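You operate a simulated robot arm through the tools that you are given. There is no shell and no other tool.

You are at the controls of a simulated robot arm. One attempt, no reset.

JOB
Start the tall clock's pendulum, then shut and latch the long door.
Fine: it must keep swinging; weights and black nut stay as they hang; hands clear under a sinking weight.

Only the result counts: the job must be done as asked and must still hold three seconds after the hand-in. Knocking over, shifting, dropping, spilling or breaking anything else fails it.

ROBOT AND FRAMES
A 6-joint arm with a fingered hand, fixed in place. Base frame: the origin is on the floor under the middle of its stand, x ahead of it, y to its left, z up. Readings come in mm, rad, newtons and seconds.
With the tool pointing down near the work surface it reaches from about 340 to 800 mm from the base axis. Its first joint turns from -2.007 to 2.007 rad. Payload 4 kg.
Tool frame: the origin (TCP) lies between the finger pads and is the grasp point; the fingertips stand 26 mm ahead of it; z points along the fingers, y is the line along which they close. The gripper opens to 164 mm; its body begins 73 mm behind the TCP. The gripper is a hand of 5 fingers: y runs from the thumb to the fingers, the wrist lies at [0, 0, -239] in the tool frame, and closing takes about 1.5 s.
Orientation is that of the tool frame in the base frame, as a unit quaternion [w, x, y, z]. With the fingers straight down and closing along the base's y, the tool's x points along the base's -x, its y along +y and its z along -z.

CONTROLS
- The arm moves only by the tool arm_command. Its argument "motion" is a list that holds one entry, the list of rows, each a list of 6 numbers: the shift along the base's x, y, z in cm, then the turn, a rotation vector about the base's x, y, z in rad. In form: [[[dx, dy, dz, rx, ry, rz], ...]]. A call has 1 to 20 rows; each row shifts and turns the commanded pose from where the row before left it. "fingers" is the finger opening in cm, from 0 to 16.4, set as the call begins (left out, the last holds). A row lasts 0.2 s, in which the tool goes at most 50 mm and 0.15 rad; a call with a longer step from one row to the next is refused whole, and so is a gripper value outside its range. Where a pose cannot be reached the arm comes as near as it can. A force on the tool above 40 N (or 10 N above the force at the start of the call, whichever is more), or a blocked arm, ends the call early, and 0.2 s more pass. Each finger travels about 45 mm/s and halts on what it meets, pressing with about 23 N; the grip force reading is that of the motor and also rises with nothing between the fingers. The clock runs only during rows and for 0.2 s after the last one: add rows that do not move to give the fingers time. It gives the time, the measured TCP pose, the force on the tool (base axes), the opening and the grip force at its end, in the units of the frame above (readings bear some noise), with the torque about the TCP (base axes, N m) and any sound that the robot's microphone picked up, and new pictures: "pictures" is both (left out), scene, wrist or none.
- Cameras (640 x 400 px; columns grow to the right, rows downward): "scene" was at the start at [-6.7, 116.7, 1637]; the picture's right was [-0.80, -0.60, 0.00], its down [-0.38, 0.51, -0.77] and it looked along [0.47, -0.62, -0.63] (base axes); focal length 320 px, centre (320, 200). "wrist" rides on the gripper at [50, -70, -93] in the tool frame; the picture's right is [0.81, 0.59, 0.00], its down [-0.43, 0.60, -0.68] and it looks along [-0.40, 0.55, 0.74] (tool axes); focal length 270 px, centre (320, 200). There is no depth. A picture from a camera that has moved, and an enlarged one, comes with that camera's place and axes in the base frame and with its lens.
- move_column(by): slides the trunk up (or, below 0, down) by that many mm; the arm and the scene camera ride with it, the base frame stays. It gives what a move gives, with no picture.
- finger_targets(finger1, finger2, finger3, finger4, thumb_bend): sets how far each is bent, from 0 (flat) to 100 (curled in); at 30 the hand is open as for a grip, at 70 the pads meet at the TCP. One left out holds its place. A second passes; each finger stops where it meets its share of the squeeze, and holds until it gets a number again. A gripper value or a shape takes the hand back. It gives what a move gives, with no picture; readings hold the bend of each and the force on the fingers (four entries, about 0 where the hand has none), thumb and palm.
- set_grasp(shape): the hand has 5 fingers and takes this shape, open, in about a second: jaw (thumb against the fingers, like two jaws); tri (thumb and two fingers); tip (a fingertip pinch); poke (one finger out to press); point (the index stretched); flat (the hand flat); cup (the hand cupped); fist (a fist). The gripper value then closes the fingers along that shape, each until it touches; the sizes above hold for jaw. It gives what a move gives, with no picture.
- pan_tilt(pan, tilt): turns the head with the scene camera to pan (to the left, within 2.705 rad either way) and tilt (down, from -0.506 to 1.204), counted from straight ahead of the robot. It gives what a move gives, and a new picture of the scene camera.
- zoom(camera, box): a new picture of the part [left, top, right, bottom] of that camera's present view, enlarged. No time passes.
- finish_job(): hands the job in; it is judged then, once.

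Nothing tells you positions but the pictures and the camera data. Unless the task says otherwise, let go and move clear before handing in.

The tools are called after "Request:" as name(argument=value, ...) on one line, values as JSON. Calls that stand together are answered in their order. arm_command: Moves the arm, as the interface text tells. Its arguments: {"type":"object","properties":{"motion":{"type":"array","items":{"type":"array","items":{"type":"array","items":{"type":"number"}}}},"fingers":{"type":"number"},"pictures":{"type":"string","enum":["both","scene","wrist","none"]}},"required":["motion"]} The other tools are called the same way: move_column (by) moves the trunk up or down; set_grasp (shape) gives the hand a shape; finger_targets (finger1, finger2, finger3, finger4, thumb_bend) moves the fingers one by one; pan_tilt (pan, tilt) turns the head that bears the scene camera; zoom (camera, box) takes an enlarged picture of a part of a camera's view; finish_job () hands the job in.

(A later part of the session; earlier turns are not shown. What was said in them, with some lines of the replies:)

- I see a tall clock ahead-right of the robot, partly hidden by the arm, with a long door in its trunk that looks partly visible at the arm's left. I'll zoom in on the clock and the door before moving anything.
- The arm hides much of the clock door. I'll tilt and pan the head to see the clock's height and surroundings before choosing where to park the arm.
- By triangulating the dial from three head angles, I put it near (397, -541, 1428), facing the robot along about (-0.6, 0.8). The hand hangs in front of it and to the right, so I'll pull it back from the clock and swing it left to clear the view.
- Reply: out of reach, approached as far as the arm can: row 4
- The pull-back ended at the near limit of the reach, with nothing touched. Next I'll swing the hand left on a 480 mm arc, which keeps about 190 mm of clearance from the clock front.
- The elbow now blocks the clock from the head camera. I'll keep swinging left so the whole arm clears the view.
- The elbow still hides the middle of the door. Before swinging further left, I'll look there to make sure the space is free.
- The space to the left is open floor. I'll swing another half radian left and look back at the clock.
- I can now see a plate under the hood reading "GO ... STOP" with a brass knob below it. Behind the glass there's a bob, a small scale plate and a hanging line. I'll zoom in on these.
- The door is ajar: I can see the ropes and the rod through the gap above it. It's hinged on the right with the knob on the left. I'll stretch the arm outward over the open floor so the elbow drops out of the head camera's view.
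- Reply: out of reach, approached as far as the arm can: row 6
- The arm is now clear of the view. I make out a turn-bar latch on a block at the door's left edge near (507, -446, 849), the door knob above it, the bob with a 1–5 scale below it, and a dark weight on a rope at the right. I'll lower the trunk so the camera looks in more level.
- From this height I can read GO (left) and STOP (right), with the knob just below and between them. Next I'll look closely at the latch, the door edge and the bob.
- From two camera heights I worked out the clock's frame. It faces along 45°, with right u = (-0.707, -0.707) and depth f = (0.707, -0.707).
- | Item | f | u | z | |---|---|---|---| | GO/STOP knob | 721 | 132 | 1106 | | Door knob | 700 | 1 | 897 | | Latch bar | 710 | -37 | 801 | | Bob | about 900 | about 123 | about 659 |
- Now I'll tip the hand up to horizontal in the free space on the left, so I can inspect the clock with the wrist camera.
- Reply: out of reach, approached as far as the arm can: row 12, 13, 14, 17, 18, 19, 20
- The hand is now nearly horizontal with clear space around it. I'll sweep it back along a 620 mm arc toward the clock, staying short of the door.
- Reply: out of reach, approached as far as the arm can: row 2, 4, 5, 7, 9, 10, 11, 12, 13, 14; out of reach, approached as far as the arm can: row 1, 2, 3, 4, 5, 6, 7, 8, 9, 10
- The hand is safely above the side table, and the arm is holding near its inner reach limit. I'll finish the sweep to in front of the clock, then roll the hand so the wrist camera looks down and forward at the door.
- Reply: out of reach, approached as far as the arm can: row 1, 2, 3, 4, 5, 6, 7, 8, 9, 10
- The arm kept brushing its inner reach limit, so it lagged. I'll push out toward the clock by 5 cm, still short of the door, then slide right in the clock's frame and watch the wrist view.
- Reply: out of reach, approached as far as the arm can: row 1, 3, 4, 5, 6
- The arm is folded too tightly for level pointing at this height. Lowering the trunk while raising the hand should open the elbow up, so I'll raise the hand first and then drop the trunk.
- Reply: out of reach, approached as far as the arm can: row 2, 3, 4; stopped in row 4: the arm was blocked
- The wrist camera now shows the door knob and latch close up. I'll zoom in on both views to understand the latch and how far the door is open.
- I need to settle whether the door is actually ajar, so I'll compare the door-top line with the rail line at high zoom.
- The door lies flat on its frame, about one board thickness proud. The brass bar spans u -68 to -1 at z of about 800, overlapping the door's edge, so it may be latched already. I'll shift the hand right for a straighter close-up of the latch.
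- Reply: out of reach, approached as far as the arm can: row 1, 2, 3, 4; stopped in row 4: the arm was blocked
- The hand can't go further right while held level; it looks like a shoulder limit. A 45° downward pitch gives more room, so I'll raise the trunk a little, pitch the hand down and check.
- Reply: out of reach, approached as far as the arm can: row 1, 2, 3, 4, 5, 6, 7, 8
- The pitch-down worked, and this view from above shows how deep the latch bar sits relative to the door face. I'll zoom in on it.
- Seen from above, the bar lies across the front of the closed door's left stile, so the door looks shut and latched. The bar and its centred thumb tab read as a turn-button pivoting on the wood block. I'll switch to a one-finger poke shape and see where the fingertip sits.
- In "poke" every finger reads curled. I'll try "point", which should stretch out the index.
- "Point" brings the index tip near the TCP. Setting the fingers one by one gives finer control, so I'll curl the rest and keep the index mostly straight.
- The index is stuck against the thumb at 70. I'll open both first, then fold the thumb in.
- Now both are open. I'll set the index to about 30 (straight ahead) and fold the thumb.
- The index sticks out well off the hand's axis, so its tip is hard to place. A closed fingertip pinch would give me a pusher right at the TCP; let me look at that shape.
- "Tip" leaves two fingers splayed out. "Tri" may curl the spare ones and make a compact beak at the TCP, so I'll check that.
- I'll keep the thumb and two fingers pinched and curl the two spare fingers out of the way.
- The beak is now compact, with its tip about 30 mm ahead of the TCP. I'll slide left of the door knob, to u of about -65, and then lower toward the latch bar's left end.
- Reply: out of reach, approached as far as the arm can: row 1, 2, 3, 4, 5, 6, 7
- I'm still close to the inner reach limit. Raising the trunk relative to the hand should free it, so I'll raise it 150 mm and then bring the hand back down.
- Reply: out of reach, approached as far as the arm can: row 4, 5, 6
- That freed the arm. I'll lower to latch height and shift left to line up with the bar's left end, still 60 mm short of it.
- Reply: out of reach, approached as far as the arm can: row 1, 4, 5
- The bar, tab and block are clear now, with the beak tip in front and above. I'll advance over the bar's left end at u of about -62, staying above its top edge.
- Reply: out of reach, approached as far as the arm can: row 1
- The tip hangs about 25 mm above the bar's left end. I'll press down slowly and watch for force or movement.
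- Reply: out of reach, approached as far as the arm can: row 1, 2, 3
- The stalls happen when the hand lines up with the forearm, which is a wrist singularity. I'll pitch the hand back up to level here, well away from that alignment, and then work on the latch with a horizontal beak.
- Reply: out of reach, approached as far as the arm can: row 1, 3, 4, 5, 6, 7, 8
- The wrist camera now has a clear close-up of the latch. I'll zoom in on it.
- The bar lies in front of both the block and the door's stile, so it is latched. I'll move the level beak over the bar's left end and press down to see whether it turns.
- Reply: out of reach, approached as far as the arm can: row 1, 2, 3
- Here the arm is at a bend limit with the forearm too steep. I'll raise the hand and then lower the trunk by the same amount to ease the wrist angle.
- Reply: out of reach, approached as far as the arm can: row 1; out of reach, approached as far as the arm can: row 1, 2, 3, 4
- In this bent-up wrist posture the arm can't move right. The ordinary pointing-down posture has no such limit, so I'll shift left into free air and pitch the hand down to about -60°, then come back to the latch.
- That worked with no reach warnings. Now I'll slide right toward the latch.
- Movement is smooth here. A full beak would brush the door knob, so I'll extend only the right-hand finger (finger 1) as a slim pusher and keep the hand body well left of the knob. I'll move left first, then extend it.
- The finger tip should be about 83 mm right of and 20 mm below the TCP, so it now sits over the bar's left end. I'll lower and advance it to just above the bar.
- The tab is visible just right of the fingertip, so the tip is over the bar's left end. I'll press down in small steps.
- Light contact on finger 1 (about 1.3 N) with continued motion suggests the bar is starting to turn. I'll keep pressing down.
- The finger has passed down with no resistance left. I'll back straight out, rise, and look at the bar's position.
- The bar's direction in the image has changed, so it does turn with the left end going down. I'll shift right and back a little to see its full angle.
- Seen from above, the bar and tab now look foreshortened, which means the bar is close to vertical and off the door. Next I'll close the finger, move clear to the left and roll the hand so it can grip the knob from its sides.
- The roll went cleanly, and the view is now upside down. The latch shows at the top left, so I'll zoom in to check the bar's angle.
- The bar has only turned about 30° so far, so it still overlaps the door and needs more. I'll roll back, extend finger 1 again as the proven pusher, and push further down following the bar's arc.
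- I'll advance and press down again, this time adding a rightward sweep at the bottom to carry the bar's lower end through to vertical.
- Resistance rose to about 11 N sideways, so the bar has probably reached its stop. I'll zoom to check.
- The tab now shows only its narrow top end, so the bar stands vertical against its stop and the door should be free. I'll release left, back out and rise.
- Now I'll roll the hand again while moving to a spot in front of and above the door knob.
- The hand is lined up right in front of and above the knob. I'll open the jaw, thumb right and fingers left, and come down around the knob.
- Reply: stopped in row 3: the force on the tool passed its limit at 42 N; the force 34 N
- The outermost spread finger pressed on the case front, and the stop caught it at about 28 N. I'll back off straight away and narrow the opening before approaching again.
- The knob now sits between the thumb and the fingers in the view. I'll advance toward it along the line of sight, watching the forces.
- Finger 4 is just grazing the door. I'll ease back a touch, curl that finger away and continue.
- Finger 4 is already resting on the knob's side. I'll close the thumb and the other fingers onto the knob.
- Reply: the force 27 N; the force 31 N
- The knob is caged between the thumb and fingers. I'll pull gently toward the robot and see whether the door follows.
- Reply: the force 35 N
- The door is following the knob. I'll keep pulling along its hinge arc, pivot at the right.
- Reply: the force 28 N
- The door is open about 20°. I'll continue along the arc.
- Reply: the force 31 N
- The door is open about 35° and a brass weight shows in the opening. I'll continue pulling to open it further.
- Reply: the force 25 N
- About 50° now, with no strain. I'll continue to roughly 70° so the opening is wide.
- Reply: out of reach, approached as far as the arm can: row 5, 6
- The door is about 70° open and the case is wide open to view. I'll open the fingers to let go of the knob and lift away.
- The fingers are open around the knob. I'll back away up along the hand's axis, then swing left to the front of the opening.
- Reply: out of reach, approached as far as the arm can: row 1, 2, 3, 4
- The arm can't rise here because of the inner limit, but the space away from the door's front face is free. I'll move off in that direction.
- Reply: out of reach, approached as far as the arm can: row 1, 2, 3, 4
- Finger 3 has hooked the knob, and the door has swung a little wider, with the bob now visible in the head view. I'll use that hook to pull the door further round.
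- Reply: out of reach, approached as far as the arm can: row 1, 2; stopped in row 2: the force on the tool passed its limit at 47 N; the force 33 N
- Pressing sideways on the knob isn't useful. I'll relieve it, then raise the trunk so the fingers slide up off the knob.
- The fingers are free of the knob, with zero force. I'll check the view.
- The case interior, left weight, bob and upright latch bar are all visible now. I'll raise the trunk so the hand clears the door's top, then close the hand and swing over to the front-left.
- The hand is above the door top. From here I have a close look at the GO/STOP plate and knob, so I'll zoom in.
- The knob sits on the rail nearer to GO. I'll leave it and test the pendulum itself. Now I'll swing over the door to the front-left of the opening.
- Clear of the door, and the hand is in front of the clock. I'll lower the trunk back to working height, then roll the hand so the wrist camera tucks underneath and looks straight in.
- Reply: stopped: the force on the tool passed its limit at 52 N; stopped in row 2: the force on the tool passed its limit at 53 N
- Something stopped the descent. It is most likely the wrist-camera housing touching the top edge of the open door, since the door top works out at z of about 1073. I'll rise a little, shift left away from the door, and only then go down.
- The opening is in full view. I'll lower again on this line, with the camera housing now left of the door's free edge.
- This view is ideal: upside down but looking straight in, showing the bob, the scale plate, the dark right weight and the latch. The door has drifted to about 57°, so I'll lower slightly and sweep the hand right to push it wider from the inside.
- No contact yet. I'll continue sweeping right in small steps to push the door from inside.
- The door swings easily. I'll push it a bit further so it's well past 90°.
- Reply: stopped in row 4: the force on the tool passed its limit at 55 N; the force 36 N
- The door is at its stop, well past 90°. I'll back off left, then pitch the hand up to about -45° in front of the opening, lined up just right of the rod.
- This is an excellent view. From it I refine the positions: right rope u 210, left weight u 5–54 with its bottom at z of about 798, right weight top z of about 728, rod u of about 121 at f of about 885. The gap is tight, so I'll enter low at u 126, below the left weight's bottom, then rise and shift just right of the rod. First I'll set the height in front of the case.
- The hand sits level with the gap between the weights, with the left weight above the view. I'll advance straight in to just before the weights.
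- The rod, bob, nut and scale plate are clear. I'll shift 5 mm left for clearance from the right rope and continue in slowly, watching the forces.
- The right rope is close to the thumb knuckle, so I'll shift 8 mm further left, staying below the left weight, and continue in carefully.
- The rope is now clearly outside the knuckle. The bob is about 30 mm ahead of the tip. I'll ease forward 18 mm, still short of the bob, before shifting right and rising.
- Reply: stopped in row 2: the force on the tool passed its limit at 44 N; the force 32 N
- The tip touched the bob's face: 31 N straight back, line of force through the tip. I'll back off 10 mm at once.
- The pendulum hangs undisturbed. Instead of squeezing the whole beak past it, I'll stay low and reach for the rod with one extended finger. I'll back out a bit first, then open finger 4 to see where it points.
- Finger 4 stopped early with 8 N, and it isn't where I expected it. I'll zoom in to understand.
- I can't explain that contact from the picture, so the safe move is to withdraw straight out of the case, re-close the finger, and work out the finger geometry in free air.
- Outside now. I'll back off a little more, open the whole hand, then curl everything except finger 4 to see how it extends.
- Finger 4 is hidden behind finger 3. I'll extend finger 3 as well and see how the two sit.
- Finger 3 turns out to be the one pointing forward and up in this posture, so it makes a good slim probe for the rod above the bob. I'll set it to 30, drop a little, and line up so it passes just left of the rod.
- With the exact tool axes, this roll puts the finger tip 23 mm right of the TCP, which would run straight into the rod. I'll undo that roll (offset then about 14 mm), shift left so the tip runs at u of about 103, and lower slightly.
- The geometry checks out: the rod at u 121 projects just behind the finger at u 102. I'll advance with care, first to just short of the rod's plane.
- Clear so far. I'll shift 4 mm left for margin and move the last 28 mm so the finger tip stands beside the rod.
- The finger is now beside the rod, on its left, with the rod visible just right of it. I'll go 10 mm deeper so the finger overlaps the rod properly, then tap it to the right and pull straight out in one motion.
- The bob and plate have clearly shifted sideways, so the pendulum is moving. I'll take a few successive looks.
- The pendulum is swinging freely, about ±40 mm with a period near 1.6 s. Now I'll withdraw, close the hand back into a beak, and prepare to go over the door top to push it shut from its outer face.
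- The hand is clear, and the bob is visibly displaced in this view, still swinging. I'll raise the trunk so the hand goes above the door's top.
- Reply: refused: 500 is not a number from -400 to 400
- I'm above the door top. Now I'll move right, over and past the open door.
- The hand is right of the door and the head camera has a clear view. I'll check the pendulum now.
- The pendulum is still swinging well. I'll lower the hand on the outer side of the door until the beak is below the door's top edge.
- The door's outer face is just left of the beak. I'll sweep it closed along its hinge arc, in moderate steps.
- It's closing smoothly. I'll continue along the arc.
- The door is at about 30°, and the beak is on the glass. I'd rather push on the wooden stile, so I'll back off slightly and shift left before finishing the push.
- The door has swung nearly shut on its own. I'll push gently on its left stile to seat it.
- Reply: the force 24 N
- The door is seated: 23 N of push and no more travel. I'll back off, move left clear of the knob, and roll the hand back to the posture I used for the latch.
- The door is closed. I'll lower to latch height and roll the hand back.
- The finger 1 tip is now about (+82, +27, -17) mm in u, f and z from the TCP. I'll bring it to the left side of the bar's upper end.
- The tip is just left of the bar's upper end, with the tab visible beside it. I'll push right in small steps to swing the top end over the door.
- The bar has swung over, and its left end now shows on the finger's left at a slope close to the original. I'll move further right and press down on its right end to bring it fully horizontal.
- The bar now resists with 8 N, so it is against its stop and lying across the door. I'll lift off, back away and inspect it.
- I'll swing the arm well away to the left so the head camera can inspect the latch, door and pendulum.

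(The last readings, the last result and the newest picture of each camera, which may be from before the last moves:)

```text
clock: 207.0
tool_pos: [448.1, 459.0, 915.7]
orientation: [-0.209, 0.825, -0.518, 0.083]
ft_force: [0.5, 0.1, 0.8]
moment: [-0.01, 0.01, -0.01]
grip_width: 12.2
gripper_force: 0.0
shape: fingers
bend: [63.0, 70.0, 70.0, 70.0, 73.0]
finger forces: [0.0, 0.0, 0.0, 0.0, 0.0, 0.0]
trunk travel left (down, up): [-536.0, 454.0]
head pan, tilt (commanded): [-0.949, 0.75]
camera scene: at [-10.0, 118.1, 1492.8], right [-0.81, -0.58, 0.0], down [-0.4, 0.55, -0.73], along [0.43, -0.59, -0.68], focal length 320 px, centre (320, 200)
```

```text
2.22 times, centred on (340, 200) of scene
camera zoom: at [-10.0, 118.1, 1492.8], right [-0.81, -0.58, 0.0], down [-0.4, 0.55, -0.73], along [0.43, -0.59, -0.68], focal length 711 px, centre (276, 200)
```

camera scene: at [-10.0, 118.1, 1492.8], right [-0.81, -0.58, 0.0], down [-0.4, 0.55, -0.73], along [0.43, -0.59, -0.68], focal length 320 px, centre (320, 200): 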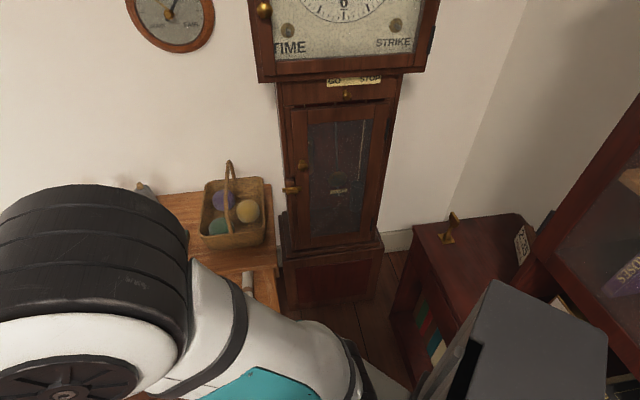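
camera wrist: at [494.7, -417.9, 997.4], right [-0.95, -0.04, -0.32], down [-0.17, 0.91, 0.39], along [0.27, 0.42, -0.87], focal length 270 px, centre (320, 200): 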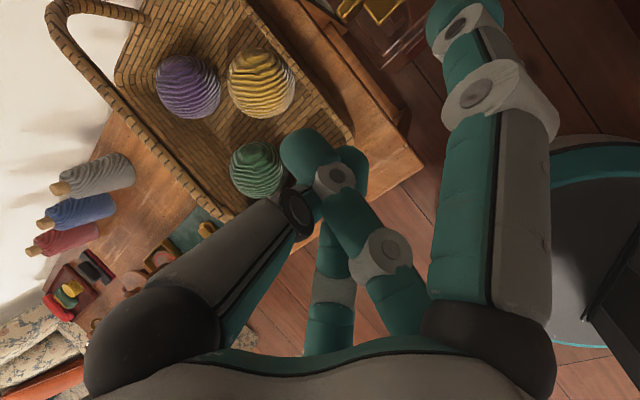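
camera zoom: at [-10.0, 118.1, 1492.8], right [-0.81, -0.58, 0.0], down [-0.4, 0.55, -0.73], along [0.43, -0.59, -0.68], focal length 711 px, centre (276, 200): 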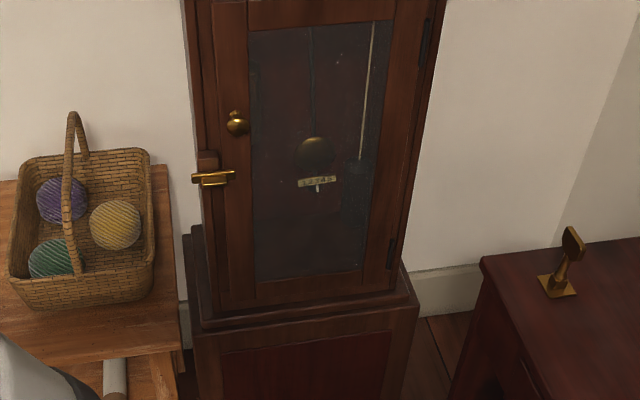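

The door is shut and the bar lies across it just as it did at the start. I'll zoom in on the latch and watch the pendulum over several moments.

Request:
zoom(camera="scene", box=[275, 150, 355, 220])

Request:
arm_command(motion=[[[0, 0, 0, 0, 0, 0]]], pictures="none")

Request:
zoom(camera="scene", box=[300, 150, 380, 220])

Request:
arm_command(motion=[[[0, 0, 0, 0, 0, 0]]], pictures="none")

Request:
zoom(camera="scene", box=[300, 150, 380, 220])

Request:
arm_command(motion=[[[0, 0, 0, 0, 0, 0]]], pictures="none")

Request:
zoom(camera="scene", box=[300, 150, 380, 220])

Request:
arm_command(motion=[[[0, 0, 0, 0, 0, 0]]], pictures="none")

Request:
zoom(camera="scene", box=[300, 150, 380, 220])

```text
5.71 times, centred on (315, 185) of scene
camera zoom: at [-10.0, 118.1, 1492.8], right [-0.81, -0.58, 0.0], down [-0.4, 0.55, -0.73], along [0.43, -0.59, -0.68], focal length 1829 px, centre (349, 286)
```

zoom: 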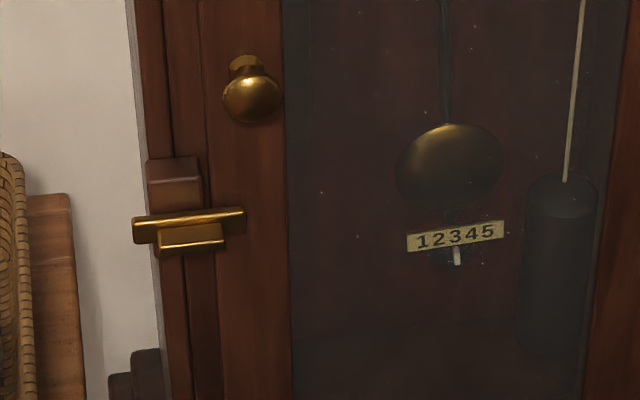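

```text
clock: 207.4
tool_pos: [449.5, 457.8, 917.2]
orientation: [-0.209, 0.826, -0.518, 0.081]
ft_force: [-0.5, 0.5, 0.3]
moment: [-0.03, 0.03, 0.0]
grip_width: 12.3
gripper_force: 0.1
shape: fingers
bend: [63.0, 70.0, 70.0, 70.0, 73.0]
finger forces: [0.0, 0.0, 0.0, 0.1, 0.0, 0.0]
trunk travel left (down, up): [-536.0, 454.0]
head pan, tilt (commanded): [-0.949, 0.75]
```

```text
5.71 times, centred on (340, 185) of scene
camera zoom: at [-9.8, 117.7, 1492.8], right [-0.81, -0.58, 0.0], down [-0.4, 0.55, -0.73], along [0.43, -0.59, -0.68], focal length 1829 px, centre (206, 286)
```

zoom: 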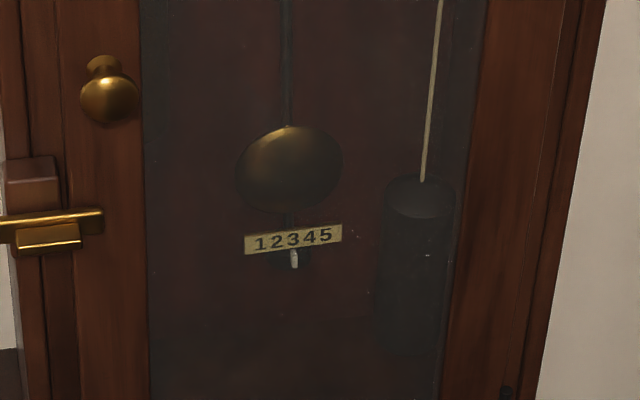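

```text
clock: 207.8
tool_pos: [448.2, 458.4, 915.9]
orientation: [-0.21, 0.825, -0.518, 0.082]
ft_force: [-0.1, -0.3, -0.4]
moment: [0.01, 0.0, 0.01]
grip_width: 11.9
gripper_force: 0.0
shape: fingers
bend: [63.0, 70.0, 70.0, 70.0, 73.0]
finger forces: [0.0, 0.1, 0.1, 0.0, 0.0, 0.0]
trunk travel left (down, up): [-536.0, 454.0]
head pan, tilt (commanded): [-0.949, 0.75]
```

```text
5.71 times, centred on (340, 185) of scene
camera zoom: at [-9.9, 117.9, 1492.8], right [-0.81, -0.58, 0.0], down [-0.4, 0.55, -0.73], along [0.43, -0.59, -0.68], focal length 1829 px, centre (206, 286)
```

zoom: 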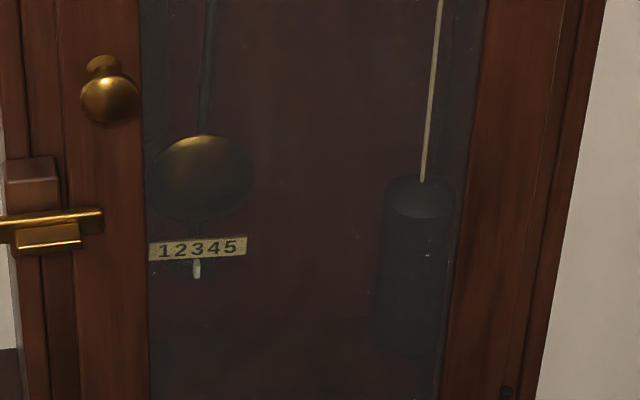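

```text
clock: 208.2
tool_pos: [447.6, 458.0, 916.4]
orientation: [-0.209, 0.825, -0.518, 0.083]
ft_force: [0.3, 0.0, 0.4]
moment: [0.01, -0.02, -0.02]
grip_width: 12.0
gripper_force: 0.2
shape: fingers
bend: [63.0, 70.0, 70.0, 70.0, 73.0]
finger forces: [0.0, 0.0, 0.0, 0.0, 0.1, 0.1]
trunk travel left (down, up): [-536.0, 454.0]
head pan, tilt (commanded): [-0.949, 0.75]
```

```text
5.71 times, centred on (340, 185) of scene
camera zoom: at [-9.9, 117.9, 1492.8], right [-0.81, -0.58, 0.0], down [-0.4, 0.55, -0.73], along [0.43, -0.59, -0.68], focal length 1829 px, centre (206, 286)
```

zoom: 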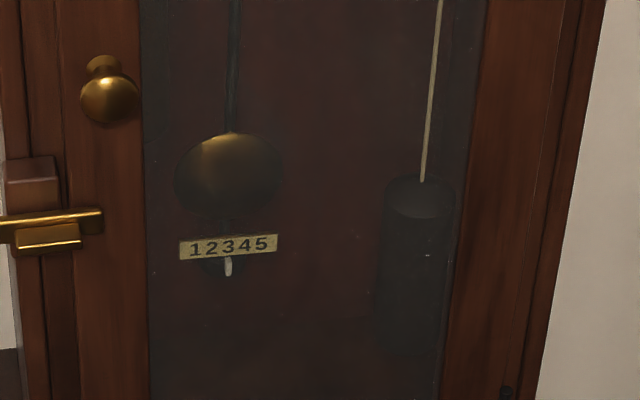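

```text
clock: 208.6
tool_pos: [448.1, 459.1, 917.3]
orientation: [-0.209, 0.826, -0.517, 0.082]
ft_force: [0.6, -0.4, 0.2]
moment: [0.02, 0.01, 0.05]
grip_width: 12.0
gripper_force: 0.0
shape: fingers
bend: [63.0, 70.0, 70.0, 70.0, 73.0]
finger forces: [0.0, 0.0, 0.1, 0.0, 0.0, 0.1]
trunk travel left (down, up): [-536.0, 454.0]
head pan, tilt (commanded): [-0.949, 0.75]
```

```text
5.71 times, centred on (340, 185) of scene
camera zoom: at [-9.9, 117.9, 1492.8], right [-0.81, -0.58, 0.0], down [-0.4, 0.55, -0.73], along [0.43, -0.59, -0.68], focal length 1829 px, centre (206, 286)
```

zoom: 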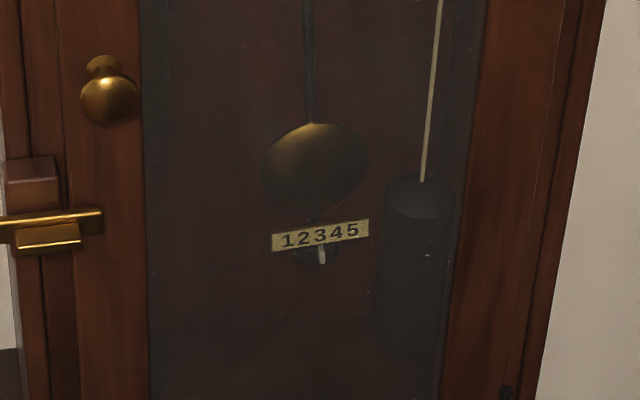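

The pendulum still swings about ±38 mm, 40 seconds after the push, so the clock is sustaining it. The bar is level to within a degree. I'll check once more that the door is seated against the frame all along its edge.

Request:
zoom(camera="scene", box=[270, 75, 410, 165])

Request:
zoom(camera="scene", box=[270, 180, 410, 270])

Request:
pan_tilt(pan=-0.6, tilt=0.6)

```text
4.44 times, centred on (340, 120) of scene
camera zoom: at [-9.9, 117.9, 1492.8], right [-0.81, -0.58, 0.0], down [-0.4, 0.55, -0.73], along [0.43, -0.59, -0.68], focal length 1422 px, centre (231, 556)
```

zoom: 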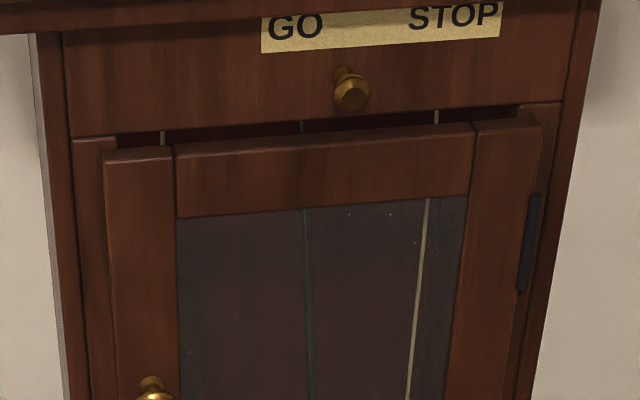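

```text
4.44 times, centred on (340, 225) of scene
camera zoom: at [-9.9, 117.9, 1492.8], right [-0.81, -0.58, 0.0], down [-0.4, 0.55, -0.73], along [0.43, -0.59, -0.68], focal length 1422 px, centre (231, 89)
```

zoom: 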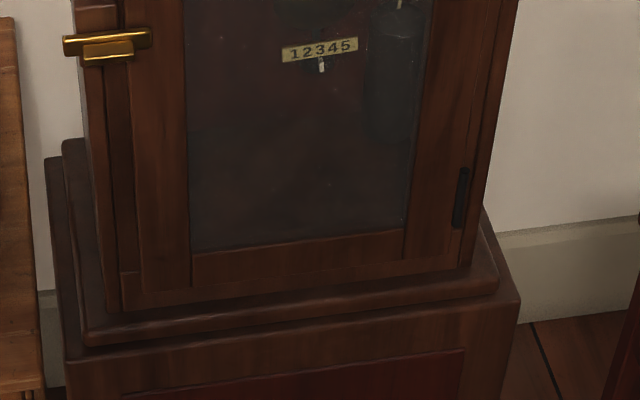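

```text
clock: 209.4
tool_pos: [449.2, 456.5, 915.6]
orientation: [-0.21, 0.826, -0.517, 0.083]
ft_force: [-1.5, 0.6, 0.3]
moment: [0.02, 0.04, 0.02]
grip_width: 12.0
gripper_force: 0.1
shape: fingers
bend: [63.0, 70.0, 70.0, 70.0, 73.0]
finger forces: [0.0, 0.0, 0.1, 0.1, 0.0, 0.1]
trunk travel left (down, up): [-536.0, 454.0]
head pan, tilt (commanded): [-0.6, 0.6]
camera scene: at [14.7, 135.3, 1505.7], right [-0.57, -0.82, 0.0], down [-0.47, 0.32, -0.82], along [0.68, -0.47, -0.57], focal length 320 px, centre (320, 200)
```

scene: 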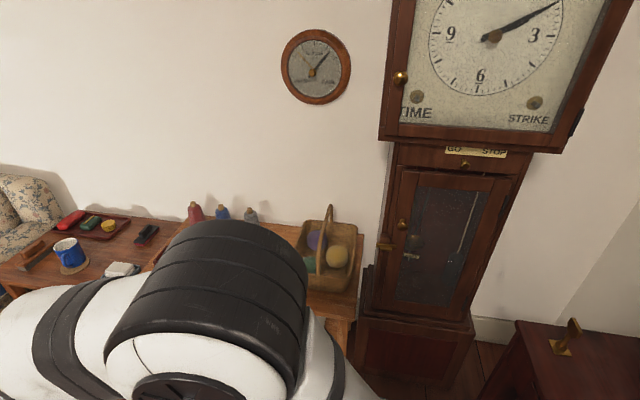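

Request:
finish_job()

```text
The job is handed in.
```

I started the tall clock's pendulum, shut the long door and latched it, then handed the job in. I don't have the judge's result.

- **Pendulum:** It was still swinging about ±38 mm some 40 seconds after I pushed it. That is close to the swing it had just after the push, so the clock seems to be keeping it going.
- **Door and latch:** The door lies flat on its frame. The latch bar is back across it as I found it, level to within about a degree.
- **Weights and black nut:** The right weight and the nut look as they did at the start. The left weight is hidden behind the closed door's frame, so I couldn't check it at the end. I never worked under a sinking weight.
- **Contacts along the way:**
    - The hand pressed once on the front of the bob, about 30–45 N.
    - One finger opened inside the case met something with about 8 N, most likely the right weight's rope.
    - While I was opening the door, the hand also pressed on the case front and on the door's top edge, and pushed the door against its stop, about 30–55 N each.

None of these left anything visibly moved.

I left the GO/STOP knob where it was. The arm is clear of the clock, and the basket, table and other things look undisturbed.
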